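You operate a simulated robot arm through the tools that you are given. There is no shell and no other tool. Be economical: measure what you need, move in short steps, check, and stop when the job is done.

Carry out the task below with a simulated two-armed robot. There is one attempt and no reset: what you move stays moved.

JOB
Roll the lint off both folded tops and lay them in the yellow basket.
Fine: hold each top while rolling; the roller goes back where it lay. What is to be rubbed or washed off counts as gone when no trace of it is left.

It is judged by the outcome, as a careful person would: the job done as asked, and still so three seconds after it is handed in. It fails if anything else is knocked over, pushed out of place, dropped, spilled or broken.

ROBOT AND FRAMES
Two 7-joint arms with three-finger grippers on one trunk, on a base that drives. Base frame: it is fixed to the floor where the robot stands at the start and does not move with it; the origin is under the middle of the robot, x ahead of it, y to its left, z up; the surface under the hand at the start is at about z = 90. Units: cm, degrees, N and s.
The left shoulder is at the start at [7, 14.6, 121.2], the right one opposite. With the tool pointing down near the work surface each hand reaches from about 30 to 68 cm from the robot's upright axis, wherever it stands, measured 20 degrees to its own side. Places, roughly: folded top (15x17x7 cm) [50, 10, 90]; inside of the yellow basket [-20, -130, 90]; yellow basket [-25, -125, 100]. Payload 2.2 kg a hand.
The TCP of each hand is the grasp point between the finger pads, 2.8 cm short of the fingertips. In the tool frame z runs along the fingers and y along their closing line. Largest opening 10.2 cm; the body of the gripper starts 7.1 cm behind the TCP.
Orientation is told as [roll, pitch, yaw] about the base's x, y, z axes, in that order, counted from this pose: with the fingers straight down and closing along the base's y, the tool's x points along the base's -x, its y along +y and its z along -z.

CONTROLS
- The arms move only by the tool jog_arm. It takes "left_commands", "right_commands" or both (then of equal length, played together; a hand with none holds still); each is a list that holds one entry, the list of rows, each a list of 6 numbers: the shift along the tool's x, y, z in cm, then the turn, a rotation vector about the tool's x, y, z in rad. In form: [[[tx, ty, tz, wx, wy, wz], ...]]. A call has 1 to 20 rows; each row shifts and turns the commanded pose from where the row before left it, along the tool's axes as they then stand. "left_gripper" and "right_gripper" are, for a hand that has rows, the finger opening in cm, from 0 to 10.2, set as the call begins (left out, the last holds). Each row takes 0.2 s and may step no farther than 5 cm and 8.6 degrees from the row before; otherwise, or with a gripper value out of range, the whole call is refused. Where a pose cannot be reached the arm comes as near as it can. A force on the tool above 40 N (or 10 N above the force at the start of the call, whichever is more), or a blocked arm, ends the call early, and 0.2 s more pass. The fingers move at their own pace and stop on an object; they squeeze with about 25 N. The grip force told is the motor's: it shows also when the fingers shut on nothing. Time passes only in rows, and 0.2 s behind the last, so rows that do not move let the fingers close. The reply holds the time, the measured pose of the TCP, the force on the tool along the base axes, the opening and the grip force, in the units named above and with some noise, with the torque about the TCP (base axes, N m) and any sound that the robot's microphone picked up.
- Cameras (640 x 400 px; columns grow to the right, rows downward): "scene" is now at [13.2, -1.72, 143.01]; the picture's right is [-0.21, -0.98, 0.00], its down [-0.64, 0.14, -0.75] and it looks along [0.73, -0.16, -0.66] (base axes); focal length 254 px, centre (320, 200). "left" rides on the left gripper at [7.2, 3.8, -8.6] in its tool frame; the picture's right is [-0.46, 0.89, 0.00], its down [-0.60, -0.32, -0.73] and it looks along [-0.65, -0.34, 0.68] (tool axes); focal length 256 px, centre (320, 200). "right" rides on the right gripper at [6.9, 4.4, -8.6] in its tool frame; the picture's right is [-0.53, 0.85, 0.00], its down [-0.58, -0.36, -0.73] and it looks along [-0.62, -0.39, 0.68] (tool axes); focal length 256 px, centre (320, 200). There is no depth. A picture from a camera that has moved, and an enlarged one, comes with that camera's place and axes in the base frame and with its lens.
- camera(camera): a new picture of that camera. It takes no simulated time.
- slide_trunk(by): slides the trunk up (or, below 0, down) by that many cm; the arms and the scene camera ride with it, the base frame stays. It gives what a move gives, with no picture.
- steer(legs): drives the robot by 1 to 6 legs, each [ahead, left, turn to the left] in cm, cm and degrees, along the robot's own axes; the way and the turn of a leg run together, so that a leg with both is an arc; at most 150 cm and 180 degrees a leg. The arms and the cameras ride along, it lands a little off, and it stops where it bumps. It gives what a move gives.
- aim_head(pan, tilt): turns the head with the scene camera to pan (to the left, within 86 degrees either way) and tilt (down, from -29 to 69), counted from straight ahead of the robot. It gives what a move gives.
- inspect(camera, box): a new picture of the part [left, top, right, bottom] of that camera's present view, enlarged. It takes no simulated time.
- sign_off(): hands the job in; it is judged then, once.

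Work in short steps. Places have to be worked out from the pictures, the camera data and where the tool is seen: move nearer, look again, correct. Check each grasp and each placing, and mend what went wrong. You have 120 turns and 92 pictures in all, those below and enlarged ones among them. Open the grippers and draw the arms clear of the work before you hand the job in, unless the task says otherwise; then end with one line.

The tools are called after "Request:" as name(argument=value, ...) on one line, values as JSON. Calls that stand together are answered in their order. jog_arm: Moves the arms, as the interface text tells. Its arguments: {"type":"object","properties":{"left_commands":{"type":"array","items":{"type":"array","items":{"type":"array","items":{"type":"number"}}}},"left_gripper":{"type":"number"},"right_commands":{"type":"array","items":{"type":"array","items":{"type":"array","items":{"type":"number"}}}},"right_gripper":{"type":"number"}},"required":[]} The other tools are called the same way: slide_trunk (by) slides the trunk up or down; steer (legs) drives the base; aim_head (pan, tilt) turns the head that bears the scene camera; camera (camera) takes a picture; inspect (camera, box) takes an enlarged picture of a part of a camera's view; sign_off () hands the job in.

At the start:

```text
clock: 0.0
left_position: [41.07, 4.24, 126.56]
left_orientation: [0.0, 0.0, 0.1]
left_wrist_force: [0.0, 0.0, 0.9]
left_torque: [-0.04, 0.02, -0.01]
left_gripper_width: 10.2
left_finger_force: 0.1
right_position: [43.05, -33.35, 123.26]
right_orientation: [0.0, -0.1, 0.0]
right_wrist_force: [0.6, 0.1, 0.4]
right_torque: [0.02, -0.01, -0.02]
right_gripper_width: 10.18
right_finger_force: 0.1
trunk travel left (down, up): [-75.0, 19.0]
robot x, y, heading: [0.15, 0.12, -0.0]
head pan, tilt: [-12.2, 41.2]
```

scene: 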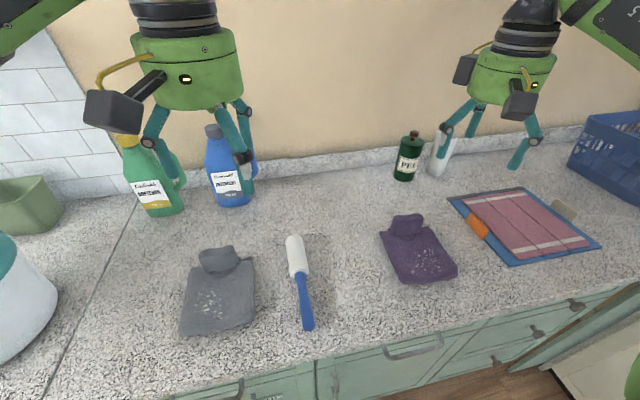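
right: 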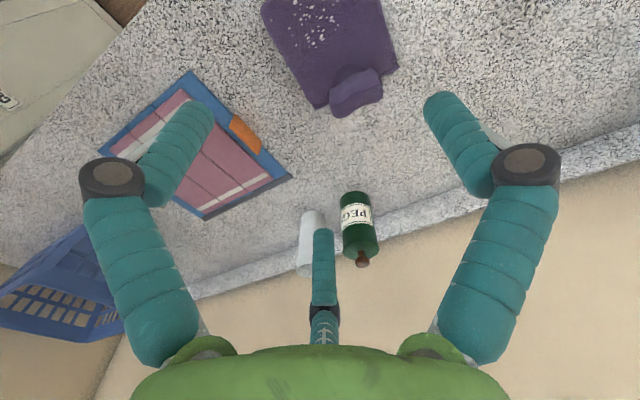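
left: 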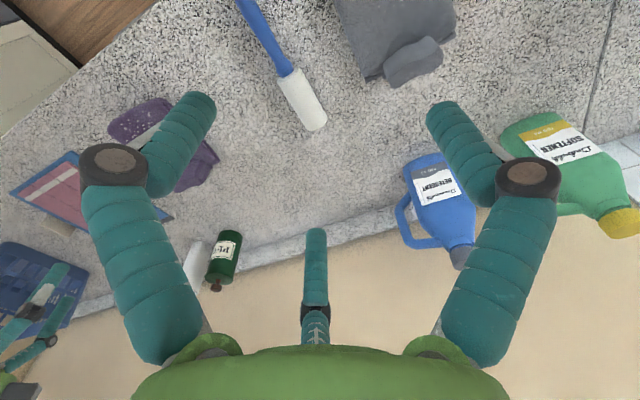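

The roller lies near x 35–57, y −4. The grey top is near [41,12] and the purple one near [45,−32]. I'll look closer at both tops and the roller.

Request:
inspect(camera="scene", box=[160, 220, 340, 345])

Request:
inspect(camera="scene", box=[350, 190, 490, 300])

Request:
aim_head(pan=-84, tilt=25)

Request:
camera(camera="scene")

```text
3.20 times, centred on (250, 282) of scene
camera zoom: at [13.2, -1.72, 143.01], right [-0.21, -0.98, 0.0], down [-0.64, 0.14, -0.75], along [0.73, -0.16, -0.66], focal length 813 px, centre (544, -64)
```

zoom: 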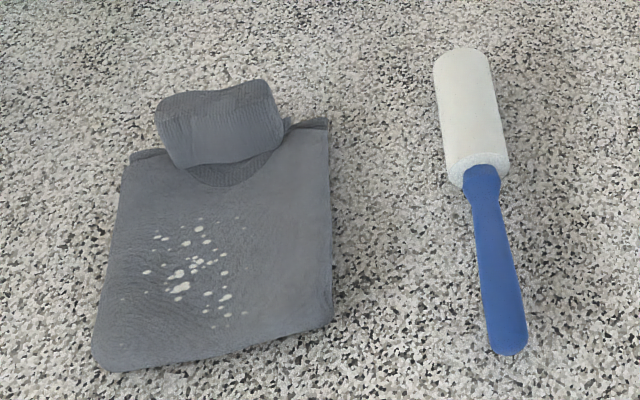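

```text
3.64 times, centred on (420, 245) of scene
camera zoom: at [13.2, -1.72, 143.01], right [-0.21, -0.98, 0.0], down [-0.64, 0.14, -0.75], along [0.73, -0.16, -0.66], focal length 924 px, centre (-44, 36)
```

zoom: 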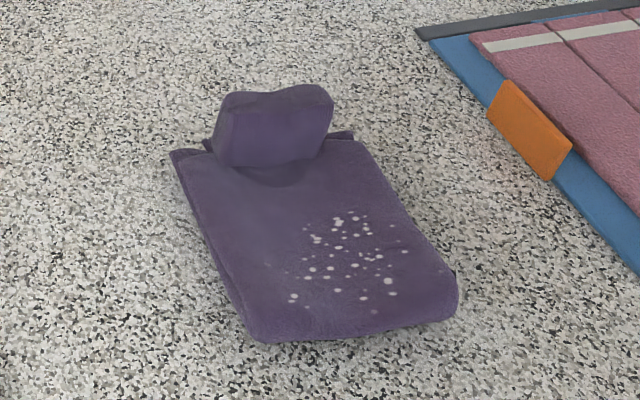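

```text
clock: 1.4
left_position: [41.03, 4.29, 126.64]
left_orientation: [0.0, 0.1, 0.1]
left_wrist_force: [0.4, -0.2, -0.5]
left_torque: [0.02, 0.01, 0.0]
left_gripper_width: 10.22
left_finger_force: 0.1
right_position: [43.06, -33.42, 123.13]
right_orientation: [0.1, 0.0, 0.0]
right_wrist_force: [0.3, -0.6, -0.7]
right_torque: [0.0, 0.02, -0.01]
right_gripper_width: 10.19
right_finger_force: 0.1
trunk travel left (down, up): [-75.0, 19.0]
robot x, y, heading: [-0.51, -0.24, -0.1]
head pan, tilt: [-84.0, 25.0]
```

```text
86 pictures are left
camera scene: at [5.94, -9.11, 145.52], right [-0.99, -0.11, 0.0], down [-0.04, 0.42, -0.91], along [0.1, -0.9, -0.42], focal length 254 px, centre (320, 200)
```

scene: 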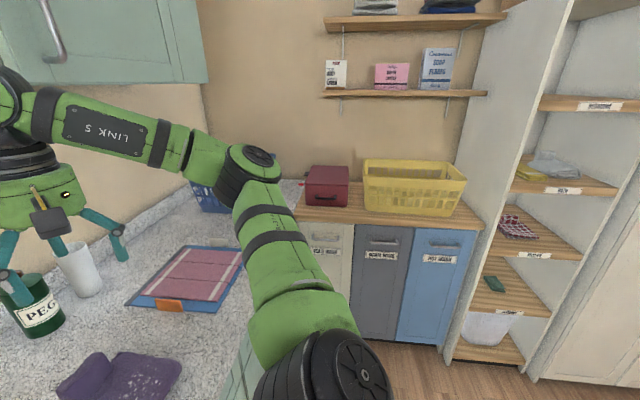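

Both tops lie square to the counter with collars at their far ends (grey ≈[51.5,13.5], purple ≈[51.5,−33]) and lint near x 37–46. I'll stand so the right hand can roll the grey top while the left holds its collar: back 8 and left 10, head aimed down ahead.

Request:
steer(legs=[[-8, 10, 0]])

Request:
aim_head(pan=-5, tilt=45)

Request:
camera(camera="scene")

```text
clock: 2.7
left_position: [33.35, 14.02, 126.52]
left_orientation: [0.0, 0.2, 0.1]
left_wrist_force: [0.5, 1.0, 0.0]
left_torque: [0.01, 0.01, -0.04]
left_gripper_width: 10.18
left_finger_force: 0.1
right_position: [35.24, -23.69, 123.08]
right_orientation: [0.0, 0.1, 0.0]
right_wrist_force: [0.5, -0.4, 0.5]
right_torque: [0.05, 0.06, -0.01]
right_gripper_width: 10.19
right_finger_force: 0.1
trunk travel left (down, up): [-75.0, 19.0]
robot x, y, heading: [-8.04, 10.04, -0.1]
head pan, tilt: [-84.0, 25.0]
```

```text
clock: 4.2
left_position: [33.16, 14.13, 126.6]
left_orientation: [-0.1, 0.1, 0.1]
left_wrist_force: [0.7, 0.4, 0.0]
left_torque: [0.0, 0.01, 0.02]
left_gripper_width: 10.19
left_finger_force: 0.1
right_position: [35.19, -23.41, 123.23]
right_orientation: [0.1, 0.0, -0.1]
right_wrist_force: [0.1, 0.0, -0.6]
right_torque: [0.0, -0.02, -0.03]
right_gripper_width: 10.19
right_finger_force: 0.2
trunk travel left (down, up): [-75.0, 19.0]
robot x, y, heading: [-8.05, 9.94, 0.0]
head pan, tilt: [-5.0, 45.0]
```

```text
85 pictures are left
camera scene: at [5.12, 9.27, 142.47], right [-0.09, -1.0, 0.0], down [-0.7, 0.06, -0.71], along [0.7, -0.06, -0.71], focal length 254 px, centre (320, 200)
```

scene: 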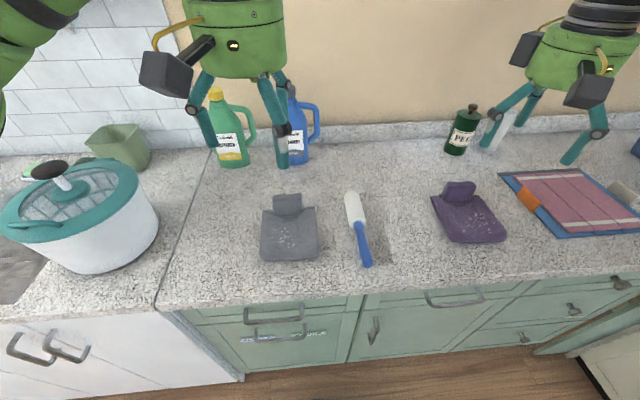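

Both views put the handle's end at [34,−4] and the head's tip at [57,−4]. I'll bring the right hand over the handle at [39,−4], z 100.

Request:
jog_arm(right_commands=[[[-0.48, 2.43, 2.9, 0, 0, 0], [-0.48, 2.43, 2.9, 0, 0, 0], [-0.48, 2.43, 2.9, 0, 0, 0], [-0.48, 2.43, 2.9, 0, 0, 0], [-0.48, 2.43, 2.9, 0, 0, 0], [-0.48, 2.43, 2.9, 0, 0, 0], [-0.48, 2.43, 2.9, 0, 0, 0], [-0.48, 2.43, 2.9, 0, 0, 0], [0, 0, 0, 0, 0, 0]]], right_gripper=6)

Request:
camera(camera="right")

Request:
inspect(camera="scene", box=[240, 160, 440, 285])

```text
clock: 6.2
left_position: [33.1, 14.16, 126.66]
left_orientation: [0.0, 0.1, 0.1]
left_wrist_force: [-1.1, -0.1, -0.9]
left_torque: [0.05, 0.01, -0.03]
left_gripper_width: 10.19
left_finger_force: 0.0
right_position: [38.97, -4.18, 99.83]
right_orientation: [0.0, 0.0, 0.0]
right_wrist_force: [-1.0, 0.1, -0.8]
right_torque: [-0.01, 0.01, 0.0]
right_gripper_width: 5.99
right_finger_force: 0.0
trunk travel left (down, up): [-75.0, 19.0]
robot x, y, heading: [-7.36, 9.76, 0.1]
head pan, tilt: [-5.0, 45.0]
```

```text
84 pictures are left
camera right: at [32.12, 0.23, 108.49], right [0.54, 0.84, 0.0], down [0.58, -0.37, 0.73], along [0.62, -0.39, -0.68], focal length 256 px, centre (320, 200)
```

right: 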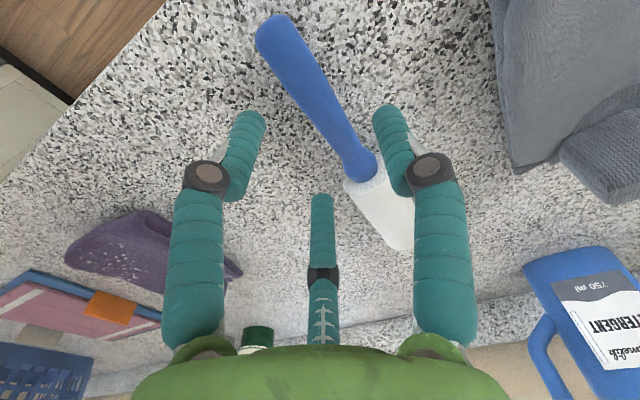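

```text
3.20 times, centred on (340, 222) of scene
camera zoom: at [5.08, 9.21, 142.47], right [-0.09, -1.0, 0.0], down [-0.7, 0.06, -0.71], along [0.7, -0.06, -0.71], focal length 813 px, centre (256, 128)
```

zoom: 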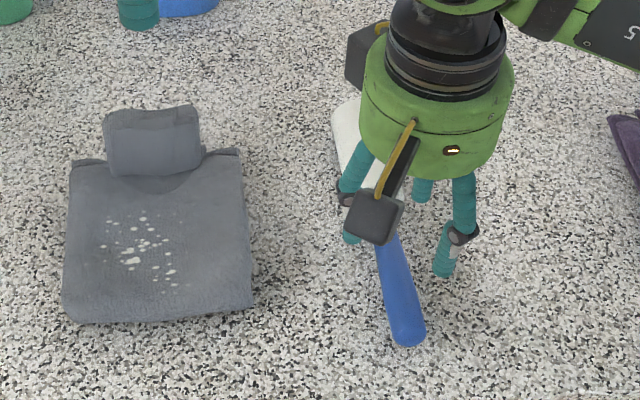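

The handle's axis passes through about [39,−4.15], right between the fingers. I'll lower to z≈93.3 and close.

Request:
jog_arm(right_commands=[[[0, 0, 2.2, 0, 0, 0], [0, 0, 2.2, 0, 0, 0], [0, 0, 2.1, 0, 0, 0], [0, 0, 0, 0, 0, 0]]], right_gripper=6)

Request:
jog_arm(right_commands=[[[0, 0, 0, 0, 0, 0], [0, 0, 0, 0, 0, 0], [0, 0, 0, 0, 0, 0], [0, 0, 0, 0, 0, 0]]], right_gripper=0)

Request:
camera(camera="right")

```text
clock: 7.2
left_position: [33.31, 14.15, 126.64]
left_orientation: [0.0, 0.0, 0.1]
left_wrist_force: [0.7, -1.0, -0.4]
left_torque: [-0.02, 0.0, -0.02]
left_gripper_width: 10.2
left_finger_force: 0.0
right_position: [39.09, -4.05, 93.39]
right_orientation: [0.0, 0.1, 0.0]
right_wrist_force: [0.6, 0.4, 0.4]
right_torque: [0.02, -0.01, -0.03]
right_gripper_width: 6.01
right_finger_force: 0.0
trunk travel left (down, up): [-75.0, 19.0]
robot x, y, heading: [-7.64, 10.09, 0.1]
head pan, tilt: [-5.0, 45.0]
```

```text
clock: 8.2
left_position: [33.25, 14.19, 126.57]
left_orientation: [0.1, 0.0, 0.1]
left_wrist_force: [0.2, -0.5, 0.0]
left_torque: [0.01, 0.0, 0.03]
left_gripper_width: 10.19
left_finger_force: 0.1
right_position: [39.01, -4.03, 93.45]
right_orientation: [0.0, 0.0, -0.1]
right_wrist_force: [0.3, 0.7, 0.3]
right_torque: [0.01, 0.04, 0.04]
right_gripper_width: 3.59
right_finger_force: 24.7
trunk travel left (down, up): [-75.0, 19.0]
robot x, y, heading: [-7.77, 10.23, 0.2]
head pan, tilt: [-5.0, 45.0]
```

```text
82 pictures are left
camera right: at [32.21, 0.37, 102.09], right [0.53, 0.85, 0.0], down [0.58, -0.36, 0.73], along [0.62, -0.39, -0.68], focal length 256 px, centre (320, 200)
```

right: 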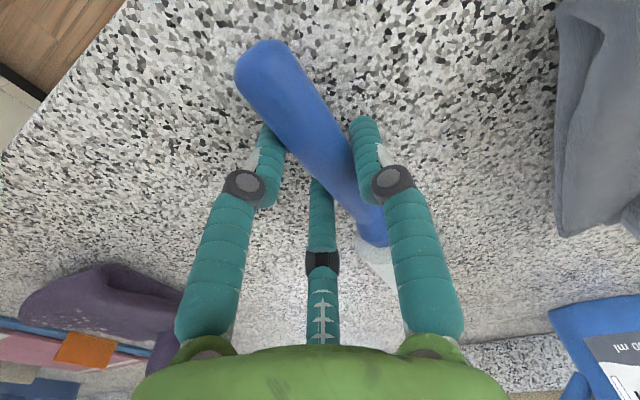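

The roller is held (3.6 cm wide, 25 N); its rest pose is TCP [39.0,−4.0,93.45]. Now the left hand goes above the grey collar with its fingers turned to close along x, and the roller is lifted.

Request:
jog_arm(left_commands=[[[-3.4, -0.14, 2.8, 0, 0, 0], [-3.4, -0.14, 2.8, 0, 0, 0], [-3.4, -0.14, 2.8, 0, 0, 0], [-3.4, -0.14, 2.8, 0, 0, 0], [-3.4, -0.14, 2.8, 0, 0, 0], [0, 0, 0, 0, 0, 0.1428], [0, 0, 0, 0, 0, 0.1428], [0, 0, 0, 0, 0, 0.1428], [0, 0, 0, 0, 0, 0.1428], [0, 0, 0, 0, 0, 0.1428], [0, 0, 0, 0, 0, 0.1428], [0, 0, 0, 0, 0, 0.1428], [0, 0, 0, 0, 0, 0.1428], [0, 0, 0, 0, 0, 0.1428], [0, 0, 0, 0, 0, 0.1428], [0, 0, 0, 0, 0, 0.1428], [0, 0, 0, 0, 0, 0]]], left_gripper=8)

Request:
jog_arm(right_commands=[[[0, 0, -2, 0, 0, 0], [0, 0, -3, 0, 0, 0], [0, 0, -3, 0, 0, 0], [0, 0, -3, 0, 0, 0], [0, 0, 0, 0, 0, 0]]])

Request:
camera(camera="left")

Request:
camera(camera="scene")

Request:
camera(camera="right")

```text
clock: 11.8
left_position: [43.02, 17.37, 110.14]
left_orientation: [-0.8, 0.0, -54.2]
left_wrist_force: [0.5, 0.8, 0.0]
left_torque: [0.0, 0.01, 0.01]
left_gripper_width: 7.99
left_finger_force: 0.0
left hand out of reach, approached as far as the arm can: row 10, 11, 12, 13, 14, 15, 16
right_position: [39.11, -4.17, 93.44]
right_orientation: [0.1, 0.0, 0.0]
right_wrist_force: [0.4, 1.1, 0.2]
right_torque: [0.1, -0.06, 0.1]
right_gripper_width: 3.57
right_finger_force: 24.7
trunk travel left (down, up): [-75.0, 19.0]
robot x, y, heading: [-8.16, 10.14, -0.0]
head pan, tilt: [-5.0, 45.0]
```

```text
clock: 13.0
left_position: [43.05, 17.5, 110.03]
left_orientation: [-1.0, 0.0, -54.1]
left_wrist_force: [0.4, 0.1, 0.4]
left_torque: [0.01, 0.0, -0.04]
left_gripper_width: 7.99
left_finger_force: 0.0
right_position: [39.07, -4.06, 104.41]
right_orientation: [0.0, 0.0, 0.0]
right_wrist_force: [-0.4, 0.4, 0.3]
right_torque: [0.0, 0.01, -0.01]
right_gripper_width: 0.22
right_finger_force: 24.6
trunk travel left (down, up): [-75.0, 19.0]
robot x, y, heading: [-7.88, 10.03, 0.1]
head pan, tilt: [-5.0, 45.0]
```

```text
81 pictures are left
camera left: at [41.97, 25.5, 118.57], right [0.99, 0.14, -0.01], down [0.11, -0.67, 0.74], along [0.1, -0.73, -0.68], focal length 256 px, centre (320, 200)
```

left: 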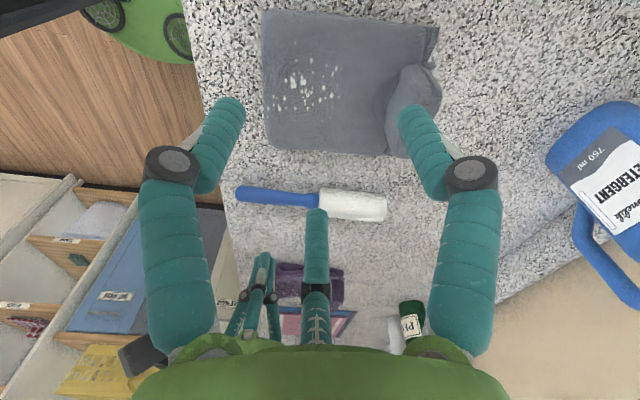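

```text
80 pictures are left
camera scene: at [5.15, 9.23, 142.46], right [-0.09, -1.0, 0.0], down [-0.7, 0.06, -0.71], along [0.7, -0.06, -0.71], focal length 254 px, centre (320, 200)
```

scene: 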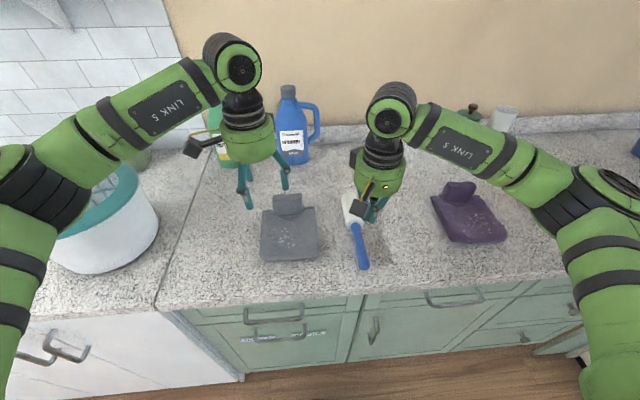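

```text
79 pictures are left
camera right: at [32.17, 0.34, 113.19], right [0.53, 0.84, 0.0], down [0.58, -0.37, 0.73], along [0.62, -0.39, -0.68], focal length 256 px, centre (320, 200)
```

right: 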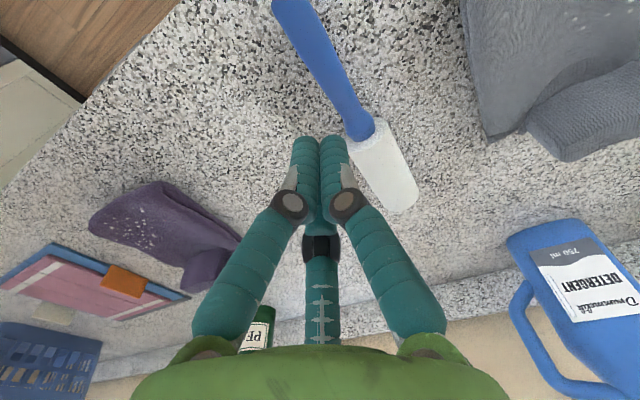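

The roller slipped out as I lifted (the grip closed to 0.2), because I gripped it too high. It lies nearly where it was, handle around y −3.4. The left wrist can't turn to −90, so I'll try turning it to +90 instead, and bring the right hand back over the handle nearer the head.

Request:
jog_arm(left_commands=[[[0, 0, 0, 0, 0, -0.148], [0, 0, 0, 0, 0, -0.148], [0, 0, 0, 0, 0, -0.148], [0, 0, 0, 0, 0, -0.148], [0, 0, 0, 0, 0, -0.148], [0, 0, 0, 0, 0, -0.148], [0, 0, 0, 0, 0, -0.148], [0, 0, 0, 0, 0, -0.148], [0, 0, 0, 0, 0, -0.148], [0, 0, 0, 0, 0, -0.148], [0, 0, 0, 0, 0, -0.148], [0, 0, 0, 0, 0, -0.148], [0, 0, 0, 0, 0, -0.148], [0, 0, 0, 0, 0, -0.148], [0, 0, 0, 0, 0, -0.148], [0, 0, 0, 0, 0, -0.148], [0, 0, 0, 0, 0, -0.148], [0, 0, 0, 0, 0, 0]]])

Request:
jog_arm(right_commands=[[[-1.0, 0.3, 0, 0, 0, 0], [-1.0, 0.3, 0, 0, 0, 0], [-1.0, 0, 0, 0, 0, 0], [0, 0, 3, 0, 0, 0], [0, 0, 0, 0, 0, 0]]], right_gripper=6)

Request:
camera(camera="right")

Request:
camera(camera="left")

```text
clock: 16.8
left_position: [43.05, 17.64, 110.15]
left_orientation: [0.7, 0.5, 90.1]
left_wrist_force: [-0.2, 0.1, 0.3]
left_torque: [0.0, -0.01, -0.03]
left_gripper_width: 7.98
left_finger_force: 0.1
right_position: [39.02, -4.01, 104.56]
right_orientation: [0.0, 0.0, 0.0]
right_wrist_force: [-0.8, 0.2, -0.3]
right_torque: [0.05, 0.0, 0.02]
right_gripper_width: 0.18
right_finger_force: 25.3
trunk travel left (down, up): [-75.0, 19.0]
robot x, y, heading: [-8.36, 10.05, 0.0]
head pan, tilt: [-5.0, 45.0]
```

```text
clock: 18.0
left_position: [43.08, 17.63, 110.11]
left_orientation: [0.7, 0.7, 90.0]
left_wrist_force: [0.9, 0.0, 0.9]
left_torque: [0.01, 0.03, 0.01]
left_gripper_width: 7.97
left_finger_force: 0.0
right_position: [42.08, -3.39, 101.56]
right_orientation: [0.0, 0.0, 0.0]
right_wrist_force: [0.6, 0.9, 1.1]
right_torque: [-0.02, 0.01, -0.02]
right_gripper_width: 6.01
right_finger_force: 0.1
trunk travel left (down, up): [-75.0, 19.0]
robot x, y, heading: [-7.8, 9.92, -0.0]
head pan, tilt: [-5.0, 45.0]
```

```text
78 pictures are left
camera right: at [35.13, 0.98, 110.11], right [0.53, 0.85, 0.0], down [0.58, -0.36, 0.73], along [0.62, -0.39, -0.68], focal length 256 px, centre (320, 200)
```

right: 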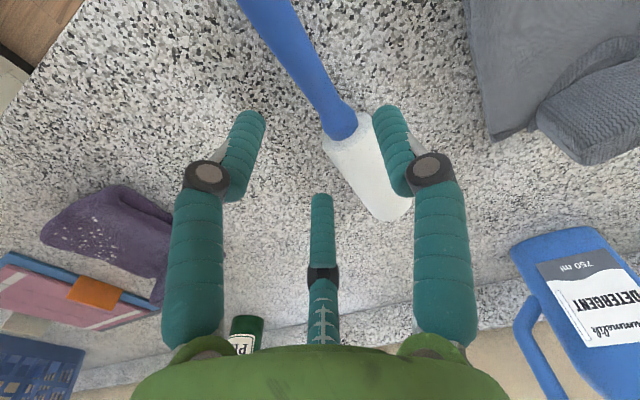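

```text
77 pictures are left
camera left: at [39.31, 10.26, 118.8], right [-0.89, 0.47, 0.01], down [0.33, 0.61, 0.72], along [0.33, 0.64, -0.69], focal length 256 px, centre (320, 200)
```

left: 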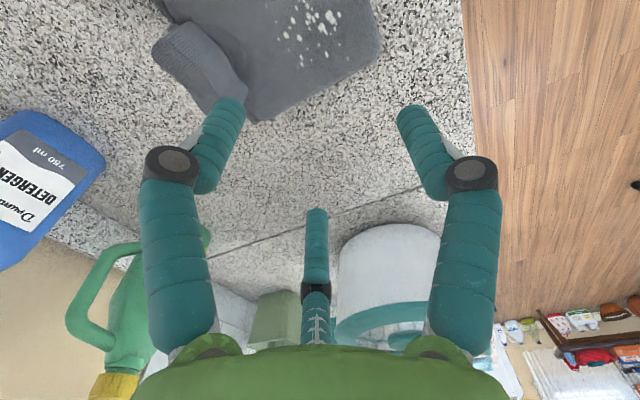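

Yaw +90 works for the left hand. The handle axis is at y≈−3.65; I'll descend until the tips nearly touch the counter, then grip.

Request:
jog_arm(right_commands=[[[0, -0.25, 4, 0, 0, 0], [0, 0, 4, 0, 0, 0], [0, 0, 0.6, 0, 0, 0], [0, 0, 0.2, 0, 0, 0], [0, 0, 0, 0, 0, 0]]], right_gripper=6)

Request:
inspect(camera="right", box=[200, 40, 460, 240])

```text
clock: 19.2
left_position: [43.12, 17.6, 110.01]
left_orientation: [0.8, 0.6, 90.0]
left_wrist_force: [-0.4, 0.4, 0.1]
left_torque: [0.03, 0.0, -0.02]
left_gripper_width: 7.99
left_finger_force: 0.0
right_position: [41.98, -3.66, 92.62]
right_orientation: [0.1, -0.1, 0.0]
right_wrist_force: [-0.7, 0.6, -0.4]
right_torque: [0.0, 0.0, 0.0]
right_gripper_width: 5.99
right_finger_force: 0.0
trunk travel left (down, up): [-75.0, 19.0]
robot x, y, heading: [-7.88, 10.06, 0.0]
head pan, tilt: [-5.0, 45.0]
```

```text
2.00 times, centred on (330, 140) of right
camera zoom: at [35.21, 0.72, 101.28], right [0.53, 0.85, 0.0], down [0.58, -0.36, 0.73], along [0.62, -0.39, -0.68], focal length 512 px, centre (300, 320)
```

zoom: 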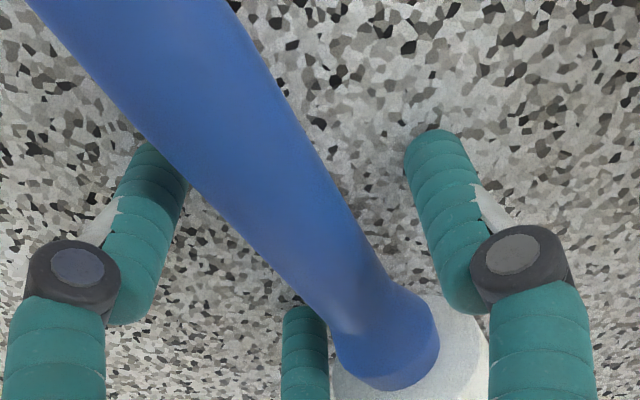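

No contact yet at 92.6. I'll go down a little further, watching the force, then close.

Request:
jog_arm(right_commands=[[[0, 0, 0.2, 0, 0, 0], [0, 0, 0.2, 0, 0, 0], [0, 0, 0.2, 0, 0, 0], [0, 0, 0.2, 0, 0, 0], [0, 0, 0, 0, 0, 0]]], right_gripper=6)

```text
clock: 20.4
left_position: [42.54, 17.45, 110.38]
left_orientation: [0.4, 0.6, 89.9]
left_wrist_force: [0.6, 0.8, 0.3]
left_torque: [0.01, 0.0, -0.05]
left_gripper_width: 8.01
left_finger_force: 0.1
right_position: [41.95, -3.88, 92.86]
right_orientation: [0.2, -0.7, -0.1]
right_wrist_force: [-10.7, -4.2, 25.6]
right_torque: [-0.54, 1.12, -0.03]
right_gripper_width: 3.59
right_finger_force: 45.1
trunk travel left (down, up): [-75.0, 19.0]
robot x, y, heading: [-8.08, 9.95, 0.3]
head pan, tilt: [-5.0, 45.0]
stopped in row 5 (right hand): the force on the tool passed its limit at 44 N (the readings are from after the stop); the commanded pose is now the measured one
```

The tips met the counter at about z 92.3–92.5. I'll back up slightly to relieve the force and check the opening.

Request:
jog_arm(right_commands=[[[0, 0, -0.1, 0, 0, 0], [0, 0, 0, 0, 0, 0], [0, 0, 0, 0, 0, 0]]], right_gripper=6)

Request:
inspect(camera="right", box=[200, 40, 460, 240])

```text
clock: 21.2
left_position: [42.85, 17.56, 110.28]
left_orientation: [0.5, 0.6, 90.1]
left_wrist_force: [-0.8, 0.3, -0.7]
left_torque: [-0.02, 0.02, 0.0]
left_gripper_width: 8.0
left_finger_force: 0.1
right_position: [42.16, -3.72, 92.59]
right_orientation: [0.1, -0.6, 0.0]
right_wrist_force: [-1.4, -0.1, 16.9]
right_torque: [0.16, -0.15, 0.04]
right_gripper_width: 6.15
right_finger_force: 0.0
trunk travel left (down, up): [-75.0, 19.0]
robot x, y, heading: [-7.93, 9.64, -0.2]
head pan, tilt: [-5.0, 45.0]
```

```text
2.00 times, centred on (330, 140) of right
camera zoom: at [35.16, 0.7, 101.11], right [0.54, 0.84, 0.01], down [0.57, -0.37, 0.74], along [0.62, -0.39, -0.68], focal length 512 px, centre (300, 320)
```

zoom: 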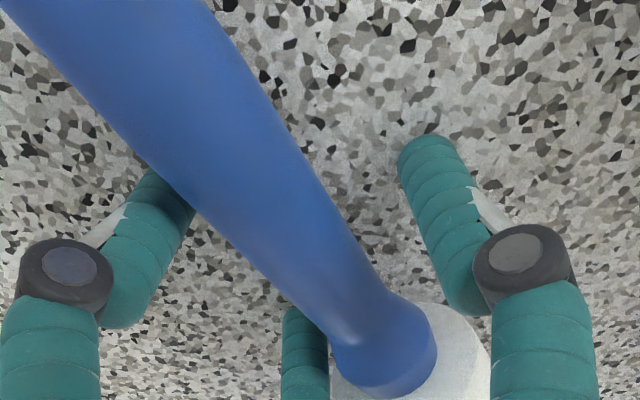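

The grip is open again with the tips lightly on the counter. I'll rise 0.15 and close.

Request:
jog_arm(right_commands=[[[0, 0, -0.15, 0, 0, 0], [0, 0, 0, 0, 0, 0], [0, 0, 0, 0, 0, 0], [0, 0, 0, 0, 0, 0], [0, 0, 0, 0, 0, 0]]], right_gripper=1)

Request:
camera(camera="right")

```text
clock: 22.4
left_position: [42.54, 17.44, 110.34]
left_orientation: [0.4, 0.6, 90.0]
left_wrist_force: [-0.7, 0.4, -1.1]
left_torque: [0.01, -0.01, 0.01]
left_gripper_width: 7.98
left_finger_force: 0.1
right_position: [41.85, -3.84, 92.77]
right_orientation: [0.0, -0.5, 0.0]
right_wrist_force: [-9.2, -5.6, 26.0]
right_torque: [-0.6, 1.08, 0.03]
right_gripper_width: 3.58
right_finger_force: 25.1
trunk travel left (down, up): [-75.0, 19.0]
robot x, y, heading: [-7.86, 9.86, 0.1]
head pan, tilt: [-5.0, 45.0]
```

```text
74 pictures are left
camera right: at [34.88, 0.59, 101.35], right [0.54, 0.84, 0.01], down [0.57, -0.37, 0.74], along [0.62, -0.39, -0.68], focal length 256 px, centre (320, 200)
```

right: 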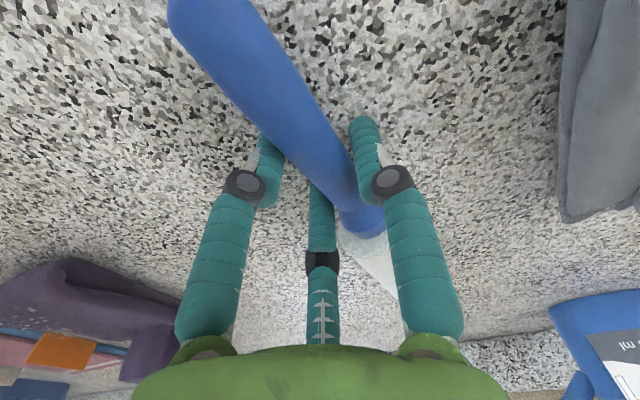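

It's gripped at 3.58 again. I'll lift slowly in 0.3–0.5 cm steps and see whether it holds.

Request:
jog_arm(right_commands=[[[0, 0, -0.3, 0, 0, 0], [0, 0, -0.3, 0, 0, 0], [0, 0, -0.4, 0, 0, 0], [0, 0, -0.5, 0, 0, 0], [0, 0, 0, 0, 0, 0]]], right_gripper=0)

Request:
camera(camera="right")

```text
clock: 23.6
left_position: [43.07, 17.55, 110.15]
left_orientation: [0.7, 0.6, 90.0]
left_wrist_force: [0.5, -0.6, 0.5]
left_torque: [0.01, 0.01, -0.01]
left_gripper_width: 8.0
left_finger_force: 0.1
right_position: [42.33, -3.8, 93.86]
right_orientation: [0.2, -0.4, 0.0]
right_wrist_force: [0.3, 0.3, -1.3]
right_torque: [-0.02, 0.09, 0.0]
right_gripper_width: 3.54
right_finger_force: 25.1
trunk travel left (down, up): [-75.0, 19.0]
robot x, y, heading: [-7.87, 10.09, 0.2]
head pan, tilt: [-5.0, 45.0]
```

```text
73 pictures are left
camera right: at [35.36, 0.66, 102.57], right [0.54, 0.84, 0.01], down [0.57, -0.37, 0.73], along [0.62, -0.39, -0.68], focal length 256 px, centre (320, 200)
```

right: 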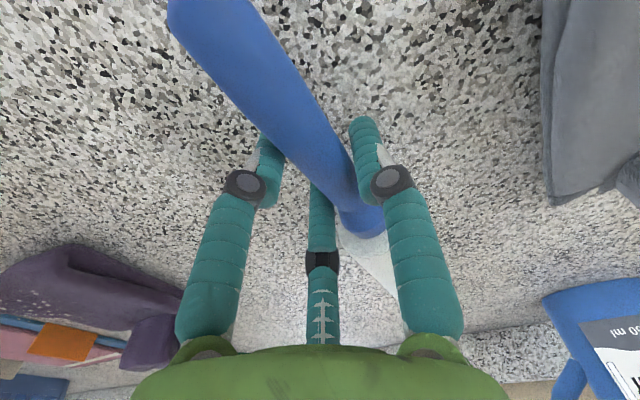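

The roller rose with the hand (weight about 1.3 N). I'll keep lifting slowly.

Request:
jog_arm(right_commands=[[[0, 0, -0.7, 0, 0, 0], [0, 0, -1, 0, 0, 0], [0, 0, -1, 0, 0, 0], [0, 0, -1, 0, 0, 0], [0, 0, -1, 0, 0, 0], [0, 0, -1, 0, 0, 0], [0, 0, -1, 0, 0, 0], [0, 0, -0.5, 0, 0, 0], [0, 0, 0, 0, 0, 0]]], right_gripper=0)

Request:
camera(camera="right")

Request:
inspect(camera="scene", box=[220, 120, 440, 280])

```text
clock: 25.6
left_position: [43.22, 17.46, 110.11]
left_orientation: [0.6, 0.6, 90.1]
left_wrist_force: [-0.1, -0.1, 0.4]
left_torque: [-0.05, 0.0, 0.0]
left_gripper_width: 8.0
left_finger_force: 0.1
right_position: [42.21, -3.83, 101.23]
right_orientation: [0.1, -0.3, -0.1]
right_wrist_force: [-0.2, 0.2, -0.4]
right_torque: [-0.03, 0.1, -0.03]
right_gripper_width: 3.52
right_finger_force: 25.1
trunk travel left (down, up): [-75.0, 19.0]
robot x, y, heading: [-8.18, 9.98, -0.1]
head pan, tilt: [-5.0, 45.0]
```

```text
72 pictures are left
camera right: at [35.32, 0.6, 109.84], right [0.54, 0.84, 0.01], down [0.57, -0.37, 0.73], along [0.62, -0.39, -0.68], focal length 256 px, centre (320, 200)
```

right: 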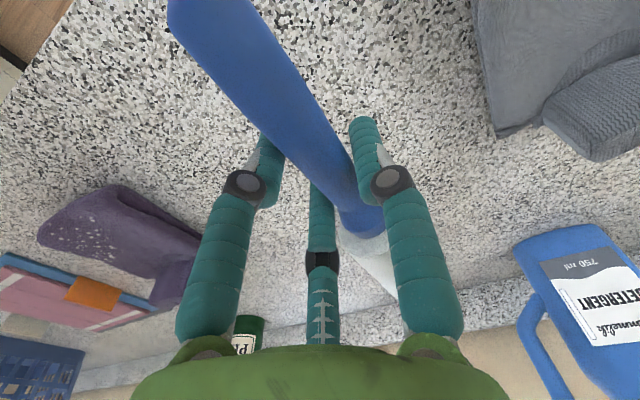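

```text
2.50 times, centred on (330, 200) of scene
camera zoom: at [5.15, 9.25, 142.46], right [-0.09, -1.0, 0.0], down [-0.7, 0.06, -0.71], along [0.7, -0.06, -0.71], focal length 635 px, centre (295, 200)
```

zoom: 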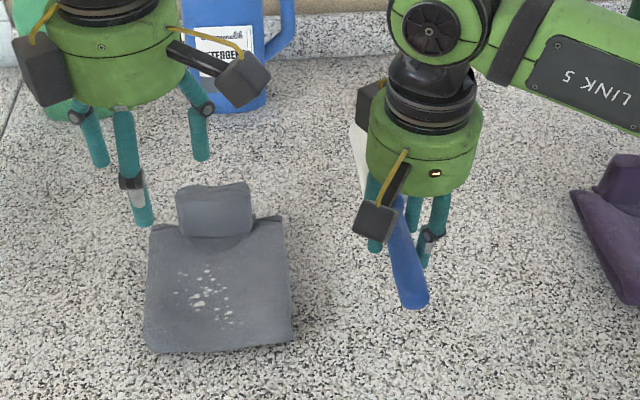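

The roller is held firmly. Next I'll move the left hand above the grey collar at about [51.7,13.5], z 106.

Request:
jog_arm(left_commands=[[[1.33, -2.87, 0, 0, 0, 0], [1.33, -2.87, 0, 0, 0, 0], [1.33, -2.87, 1, 0, 0, 0], [0, 0, 3, 0, 0, 0], [0, 0, 0, 0, 0, 0]]], left_gripper=9.5)

Request:
camera(camera="left")

Request:
camera(camera="scene")

```text
clock: 26.8
left_position: [51.77, 13.51, 106.08]
left_orientation: [0.8, 0.6, 90.0]
left_wrist_force: [-0.6, 0.0, -0.1]
left_torque: [0.0, -0.01, 0.02]
left_gripper_width: 9.48
left_finger_force: 0.1
right_position: [42.22, -3.8, 101.24]
right_orientation: [0.2, -0.4, 0.0]
right_wrist_force: [0.0, 0.3, -2.2]
right_torque: [0.03, 0.07, 0.0]
right_gripper_width: 3.56
right_finger_force: 24.8
trunk travel left (down, up): [-75.0, 19.0]
robot x, y, heading: [-7.69, 9.65, 0.1]
head pan, tilt: [-5.0, 45.0]
```

```text
70 pictures are left
camera left: at [47.95, 6.2, 114.77], right [-0.88, 0.47, 0.01], down [0.33, 0.61, 0.72], along [0.33, 0.64, -0.69], focal length 256 px, centre (320, 200)
```

left: 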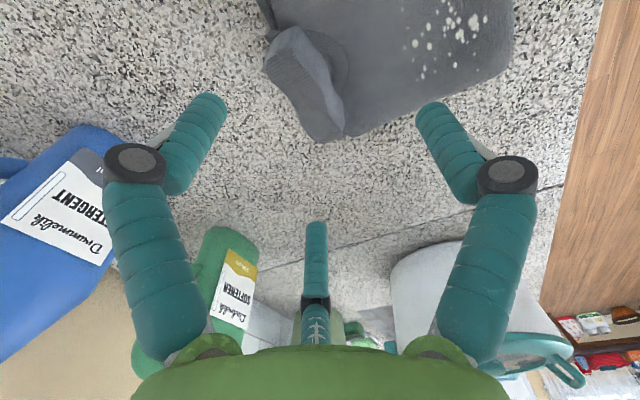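

```text
69 pictures are left
camera scene: at [5.1, 9.27, 142.47], right [-0.09, -1.0, 0.0], down [-0.7, 0.06, -0.71], along [0.7, -0.06, -0.71], focal length 254 px, centre (320, 200)
```

scene: 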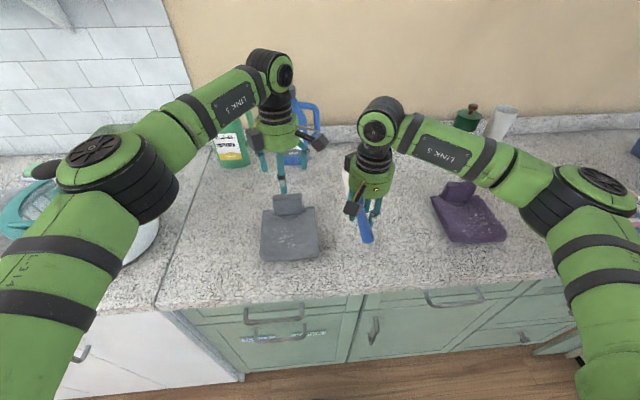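

The collar centre is near [52.3,12.8]. I'll descend to z≈96.5 with the opening wide.

Request:
jog_arm(left_commands=[[[0.6, -0.4, 3, 0, 0, 0], [0, 0, 3, 0, 0, 0], [0, 0, 2.5, 0, 0, 0], [0, 0, 1, 0, 0, 0], [0, 0, 0, 0, 0, 0]]], left_gripper=10)

Request:
camera(camera="left")

Request:
inspect(camera="scene", box=[220, 120, 440, 280])

```text
clock: 28.0
left_position: [51.87, 12.71, 96.53]
left_orientation: [0.7, 0.6, 90.0]
left_wrist_force: [0.0, -0.2, -0.4]
left_torque: [-0.01, 0.0, 0.0]
left_gripper_width: 9.97
left_finger_force: 0.0
right_position: [42.28, -3.73, 101.16]
right_orientation: [0.0, -0.4, -0.1]
right_wrist_force: [0.3, 0.8, -2.1]
right_torque: [-0.02, 0.06, -0.03]
right_gripper_width: 3.53
right_finger_force: 24.7
trunk travel left (down, up): [-75.0, 19.0]
robot x, y, heading: [-7.97, 9.99, -0.0]
head pan, tilt: [-5.0, 45.0]
```

```text
68 pictures are left
camera left: at [48.15, 5.53, 105.24], right [-0.89, 0.47, 0.01], down [0.33, 0.61, 0.72], along [0.33, 0.64, -0.69], focal length 256 px, centre (320, 200)
```

left: 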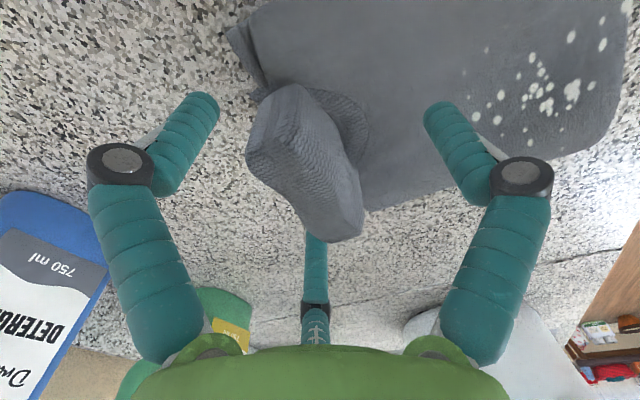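

```text
2.50 times, centred on (330, 200) of scene
camera zoom: at [5.13, 9.26, 142.46], right [-0.09, -1.0, 0.0], down [-0.7, 0.06, -0.71], along [0.7, -0.06, -0.71], focal length 635 px, centre (295, 200)
```

zoom: 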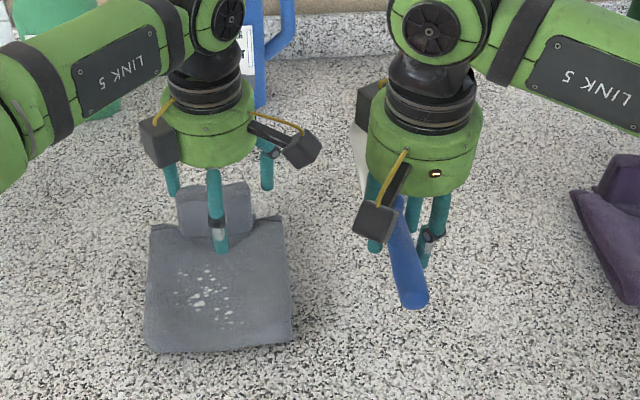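

The collar stands between the fingers. I'll lower 0.8 more and close gently.

Request:
jog_arm(left_commands=[[[0, -0.3, 0.5, 0, 0, 0], [0, -0.3, 0.4, 0, 0, 0], [0, 0, 0, 0, 0, 0]]], left_gripper=10)

Request:
jog_arm(left_commands=[[[0, 0, 0, 0, 0, 0], [0, 0, 0, 0, 0, 0], [0, 0, 0, 0, 0, 0], [0, 0, 0, 0, 0, 0]]], left_gripper=0)

Request:
camera(camera="left")

Request:
inspect(camera="scene", box=[220, 120, 440, 280])

```text
clock: 28.8
left_position: [52.57, 12.9, 95.68]
left_orientation: [0.7, 0.7, 90.0]
left_wrist_force: [0.7, 0.4, 0.1]
left_torque: [0.02, 0.0, -0.01]
left_gripper_width: 10.0
left_finger_force: 0.0
right_position: [42.26, -3.81, 101.15]
right_orientation: [0.2, -0.4, -0.2]
right_wrist_force: [-0.6, 0.1, -1.6]
right_torque: [-0.03, 0.05, 0.0]
right_gripper_width: 3.56
right_finger_force: 25.0
trunk travel left (down, up): [-75.0, 19.0]
robot x, y, heading: [-7.81, 9.36, 0.3]
head pan, tilt: [-5.0, 45.0]
```

```text
clock: 29.7
left_position: [52.79, 12.64, 96.36]
left_orientation: [-0.1, 0.9, 89.9]
left_wrist_force: [-2.1, -0.4, 16.9]
left_torque: [0.25, 0.62, 0.26]
left_gripper_width: 2.15
left_finger_force: 25.0
right_position: [42.05, -3.83, 101.2]
right_orientation: [0.0, -0.3, -0.1]
right_wrist_force: [1.0, 0.8, -1.8]
right_torque: [0.04, 0.06, -0.03]
right_gripper_width: 3.54
right_finger_force: 25.0
trunk travel left (down, up): [-75.0, 19.0]
robot x, y, heading: [-7.81, 10.2, -0.1]
head pan, tilt: [-5.0, 45.0]
stopped in row 4 (left hand): the force on the tool passed its limit at 40 N (the readings are from after the stop); the commanded pose is now the measured one
```

```text
66 pictures are left
camera left: at [48.88, 5.4, 105.18], right [-0.89, 0.46, -0.01], down [0.32, 0.62, 0.72], along [0.34, 0.64, -0.69], focal length 256 px, centre (320, 200)
```

left: 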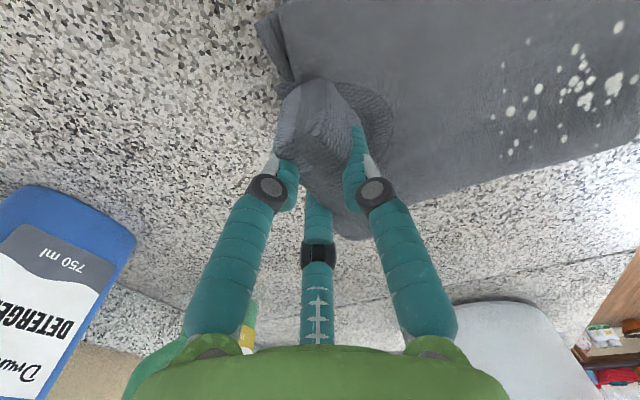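

```text
2.50 times, centred on (330, 200) of scene
camera zoom: at [5.0, 9.22, 142.44], right [-0.09, -1.0, 0.0], down [-0.7, 0.06, -0.71], along [0.71, -0.06, -0.71], focal length 635 px, centre (295, 200)
```

zoom: 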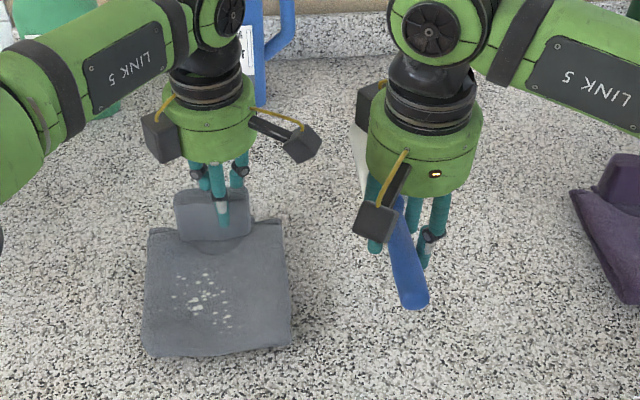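

The grey collar is held (2.15 cm) and the top did not move. I'll ease the left hand up 0.3, and bring the roller back to x 33, lower it, and approach y 9 beside the lint (lint spans x 38.5–45, y 11.5–18).

Request:
jog_arm(left_commands=[[[0, 0, -0.15, 0, 0, 0], [0, 0, -0.1, 0, 0, 0], [0, 0, 0, 0, 0, 0], [0, 0, 0, 0, 0, 0], [0, 0, 0, 0, 0, 0], [0, 0, 0, 0, 0, 0], [0, 0, 0, 0, 0, 0], [0, 0, 0, 0, 0, 0], [0, 0, 0, 0, 0, 0], [0, 0, 0, 0, 0, 0], [0, 0, 0, 0, 0, 0]]], right_commands=[[[2.3, 0, 0, 0, 0, 0], [2.3, 0, 0, 0, 0, 0], [2.3, 0, 0, 0, 0, 0], [2.3, 0, 0, 0, 0, 0], [0, 0, 1.4, 0, 0, 0], [0, 0, 1.3, 0, 0, 0], [0, 3, 0, 0, 0, 0], [0, 3, 0, 0, 0, 0], [0, 3, 0, 0, 0, 0], [0, 3.5, 0, 0, 0, 0], [0, 0, 0, 0, 0, 0]]])

Request:
camera(camera="right")

Request:
inspect(camera="scene", box=[220, 150, 400, 280])

Request:
camera(camera="left")

```text
clock: 32.1
left_position: [52.65, 12.62, 96.43]
left_orientation: [0.0, 0.7, 90.0]
left_wrist_force: [-1.3, -3.2, 7.6]
left_torque: [-0.02, 0.26, 0.21]
left_gripper_width: 2.09
left_finger_force: 25.4
right_position: [32.95, 8.7, 98.6]
right_orientation: [0.2, -0.5, -0.1]
right_wrist_force: [0.8, -0.4, -1.5]
right_torque: [-0.03, 0.02, 0.04]
right_gripper_width: 3.56
right_finger_force: 25.5
trunk travel left (down, up): [-75.0, 19.0]
robot x, y, heading: [-8.35, 9.98, 0.1]
head pan, tilt: [-5.0, 45.0]
```

```text
64 pictures are left
camera right: at [26.02, 13.06, 107.15], right [0.54, 0.84, 0.01], down [0.57, -0.37, 0.73], along [0.62, -0.39, -0.68], focal length 256 px, centre (320, 200)
```

right: 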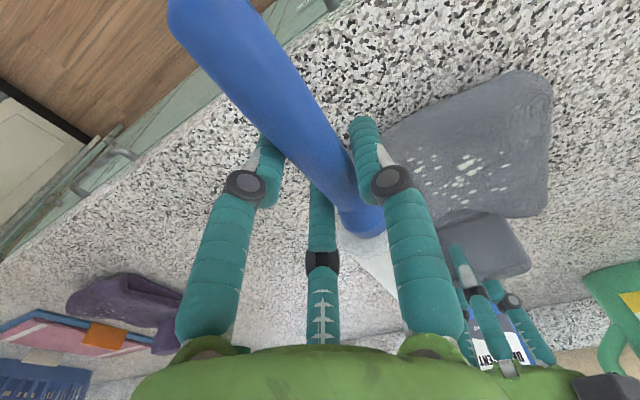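

```text
3.08 times, centred on (310, 215) of scene
camera zoom: at [4.97, 9.16, 142.48], right [-0.09, -1.0, 0.0], down [-0.7, 0.06, -0.71], along [0.71, -0.06, -0.71], focal length 782 px, centre (351, 154)
```

zoom: 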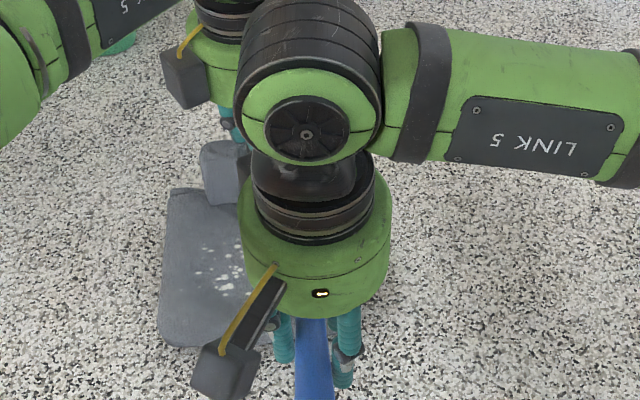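

```text
62 pictures are left
camera left: at [48.85, 5.45, 105.16], right [-0.89, 0.46, -0.01], down [0.32, 0.61, 0.72], along [0.34, 0.64, -0.69], focal length 256 px, centre (320, 200)
```

left: 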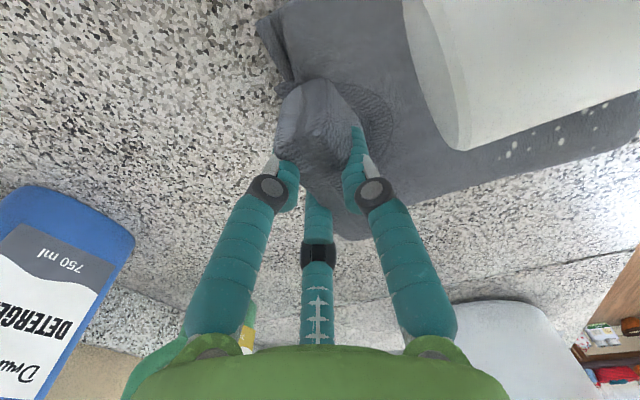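

The roller's head hangs above the right part of the grey top. I'll descend in small steps until light contact.

Request:
jog_arm(right_commands=[[[0, 0.8, 0.8, 0, 0, 0], [0, 0, 0.6, 0, 0, 0], [0, 0, 0.4, 0, 0, 0], [0, 0, 0.3, 0, 0, 0], [0, 0, 0, 0, 0, 0]]])

Request:
camera(camera="left")

```text
clock: 33.3
left_position: [52.61, 12.77, 96.55]
left_orientation: [0.1, 0.8, 90.0]
left_wrist_force: [-0.1, -1.9, 3.0]
left_torque: [0.08, 0.19, 0.25]
left_gripper_width: 2.12
left_finger_force: 25.0
right_position: [33.01, 9.4, 96.57]
right_orientation: [0.2, -0.4, 0.0]
right_wrist_force: [-2.1, 0.2, 7.2]
right_torque: [-0.02, -0.27, 0.02]
right_gripper_width: 3.54
right_finger_force: 25.0
trunk travel left (down, up): [-75.0, 19.0]
robot x, y, heading: [-7.97, 9.86, -0.2]
head pan, tilt: [-5.0, 45.0]
```

```text
61 pictures are left
camera left: at [48.84, 5.46, 105.15], right [-0.89, 0.46, -0.01], down [0.32, 0.61, 0.72], along [0.34, 0.64, -0.69], focal length 256 px, centre (320, 200)
```

left: 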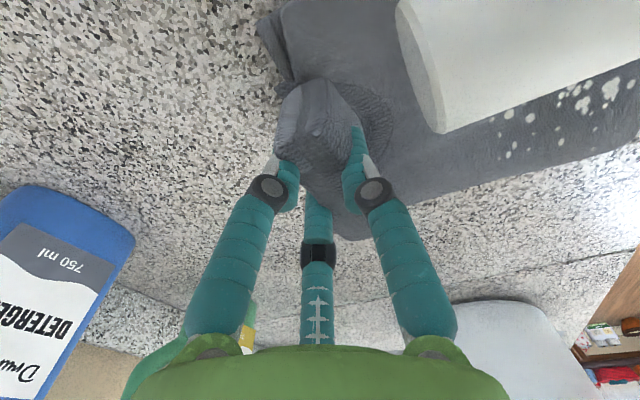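

Contact with about 9 N net. I'll roll across in +y to about 19 and back, in small rows.

Request:
jog_arm(right_commands=[[[0, 0.8, 0, 0, 0, 0], [0, 0.8, 0, 0, 0, 0], [0, 0.8, 0, 0, 0, 0], [0, 0.8, 0, 0, 0, 0], [0, 0.8, 0, 0, 0, 0], [0, 0.8, 0, 0, 0, 0], [0, 0.8, 0, 0, 0, 0], [0, 0.8, 0, 0, 0, 0], [0, 0.8, 0, 0, 0, 0], [0, 0.8, 0, 0, 0, 0], [0, 0.8, 0, 0, 0, 0], [0, 0, 0, 0, 0, 0]]])

Request:
camera(camera="left")

Request:
camera(camera="right")

```text
clock: 35.9
left_position: [52.65, 12.69, 96.54]
left_orientation: [0.0, 0.7, 90.0]
left_wrist_force: [-2.5, -0.4, 0.5]
left_torque: [0.07, 0.22, 0.13]
left_gripper_width: 2.11
left_finger_force: 25.3
right_position: [32.98, 18.26, 96.47]
right_orientation: [0.2, -0.6, -0.1]
right_wrist_force: [0.1, -3.2, 7.5]
right_torque: [-0.09, -0.35, -0.18]
right_gripper_width: 3.53
right_finger_force: 24.6
trunk travel left (down, up): [-75.0, 19.0]
robot x, y, heading: [-7.93, 9.84, -0.1]
head pan, tilt: [-5.0, 45.0]
```

```text
60 pictures are left
camera left: at [48.84, 5.39, 105.16], right [-0.89, 0.46, -0.01], down [0.32, 0.61, 0.72], along [0.34, 0.64, -0.69], focal length 256 px, centre (320, 200)
```

left: 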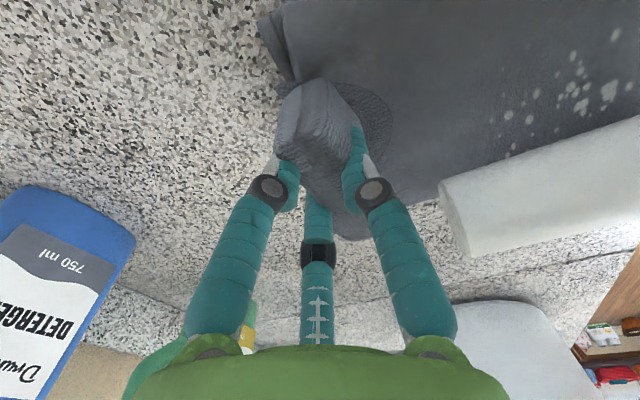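

```text
59 pictures are left
camera right: at [26.05, 22.63, 105.06], right [0.54, 0.84, 0.01], down [0.57, -0.37, 0.73], along [0.62, -0.39, -0.68], focal length 256 px, centre (320, 200)
```

right: 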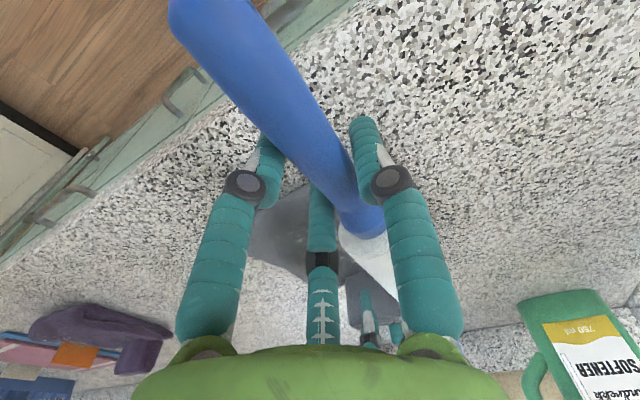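

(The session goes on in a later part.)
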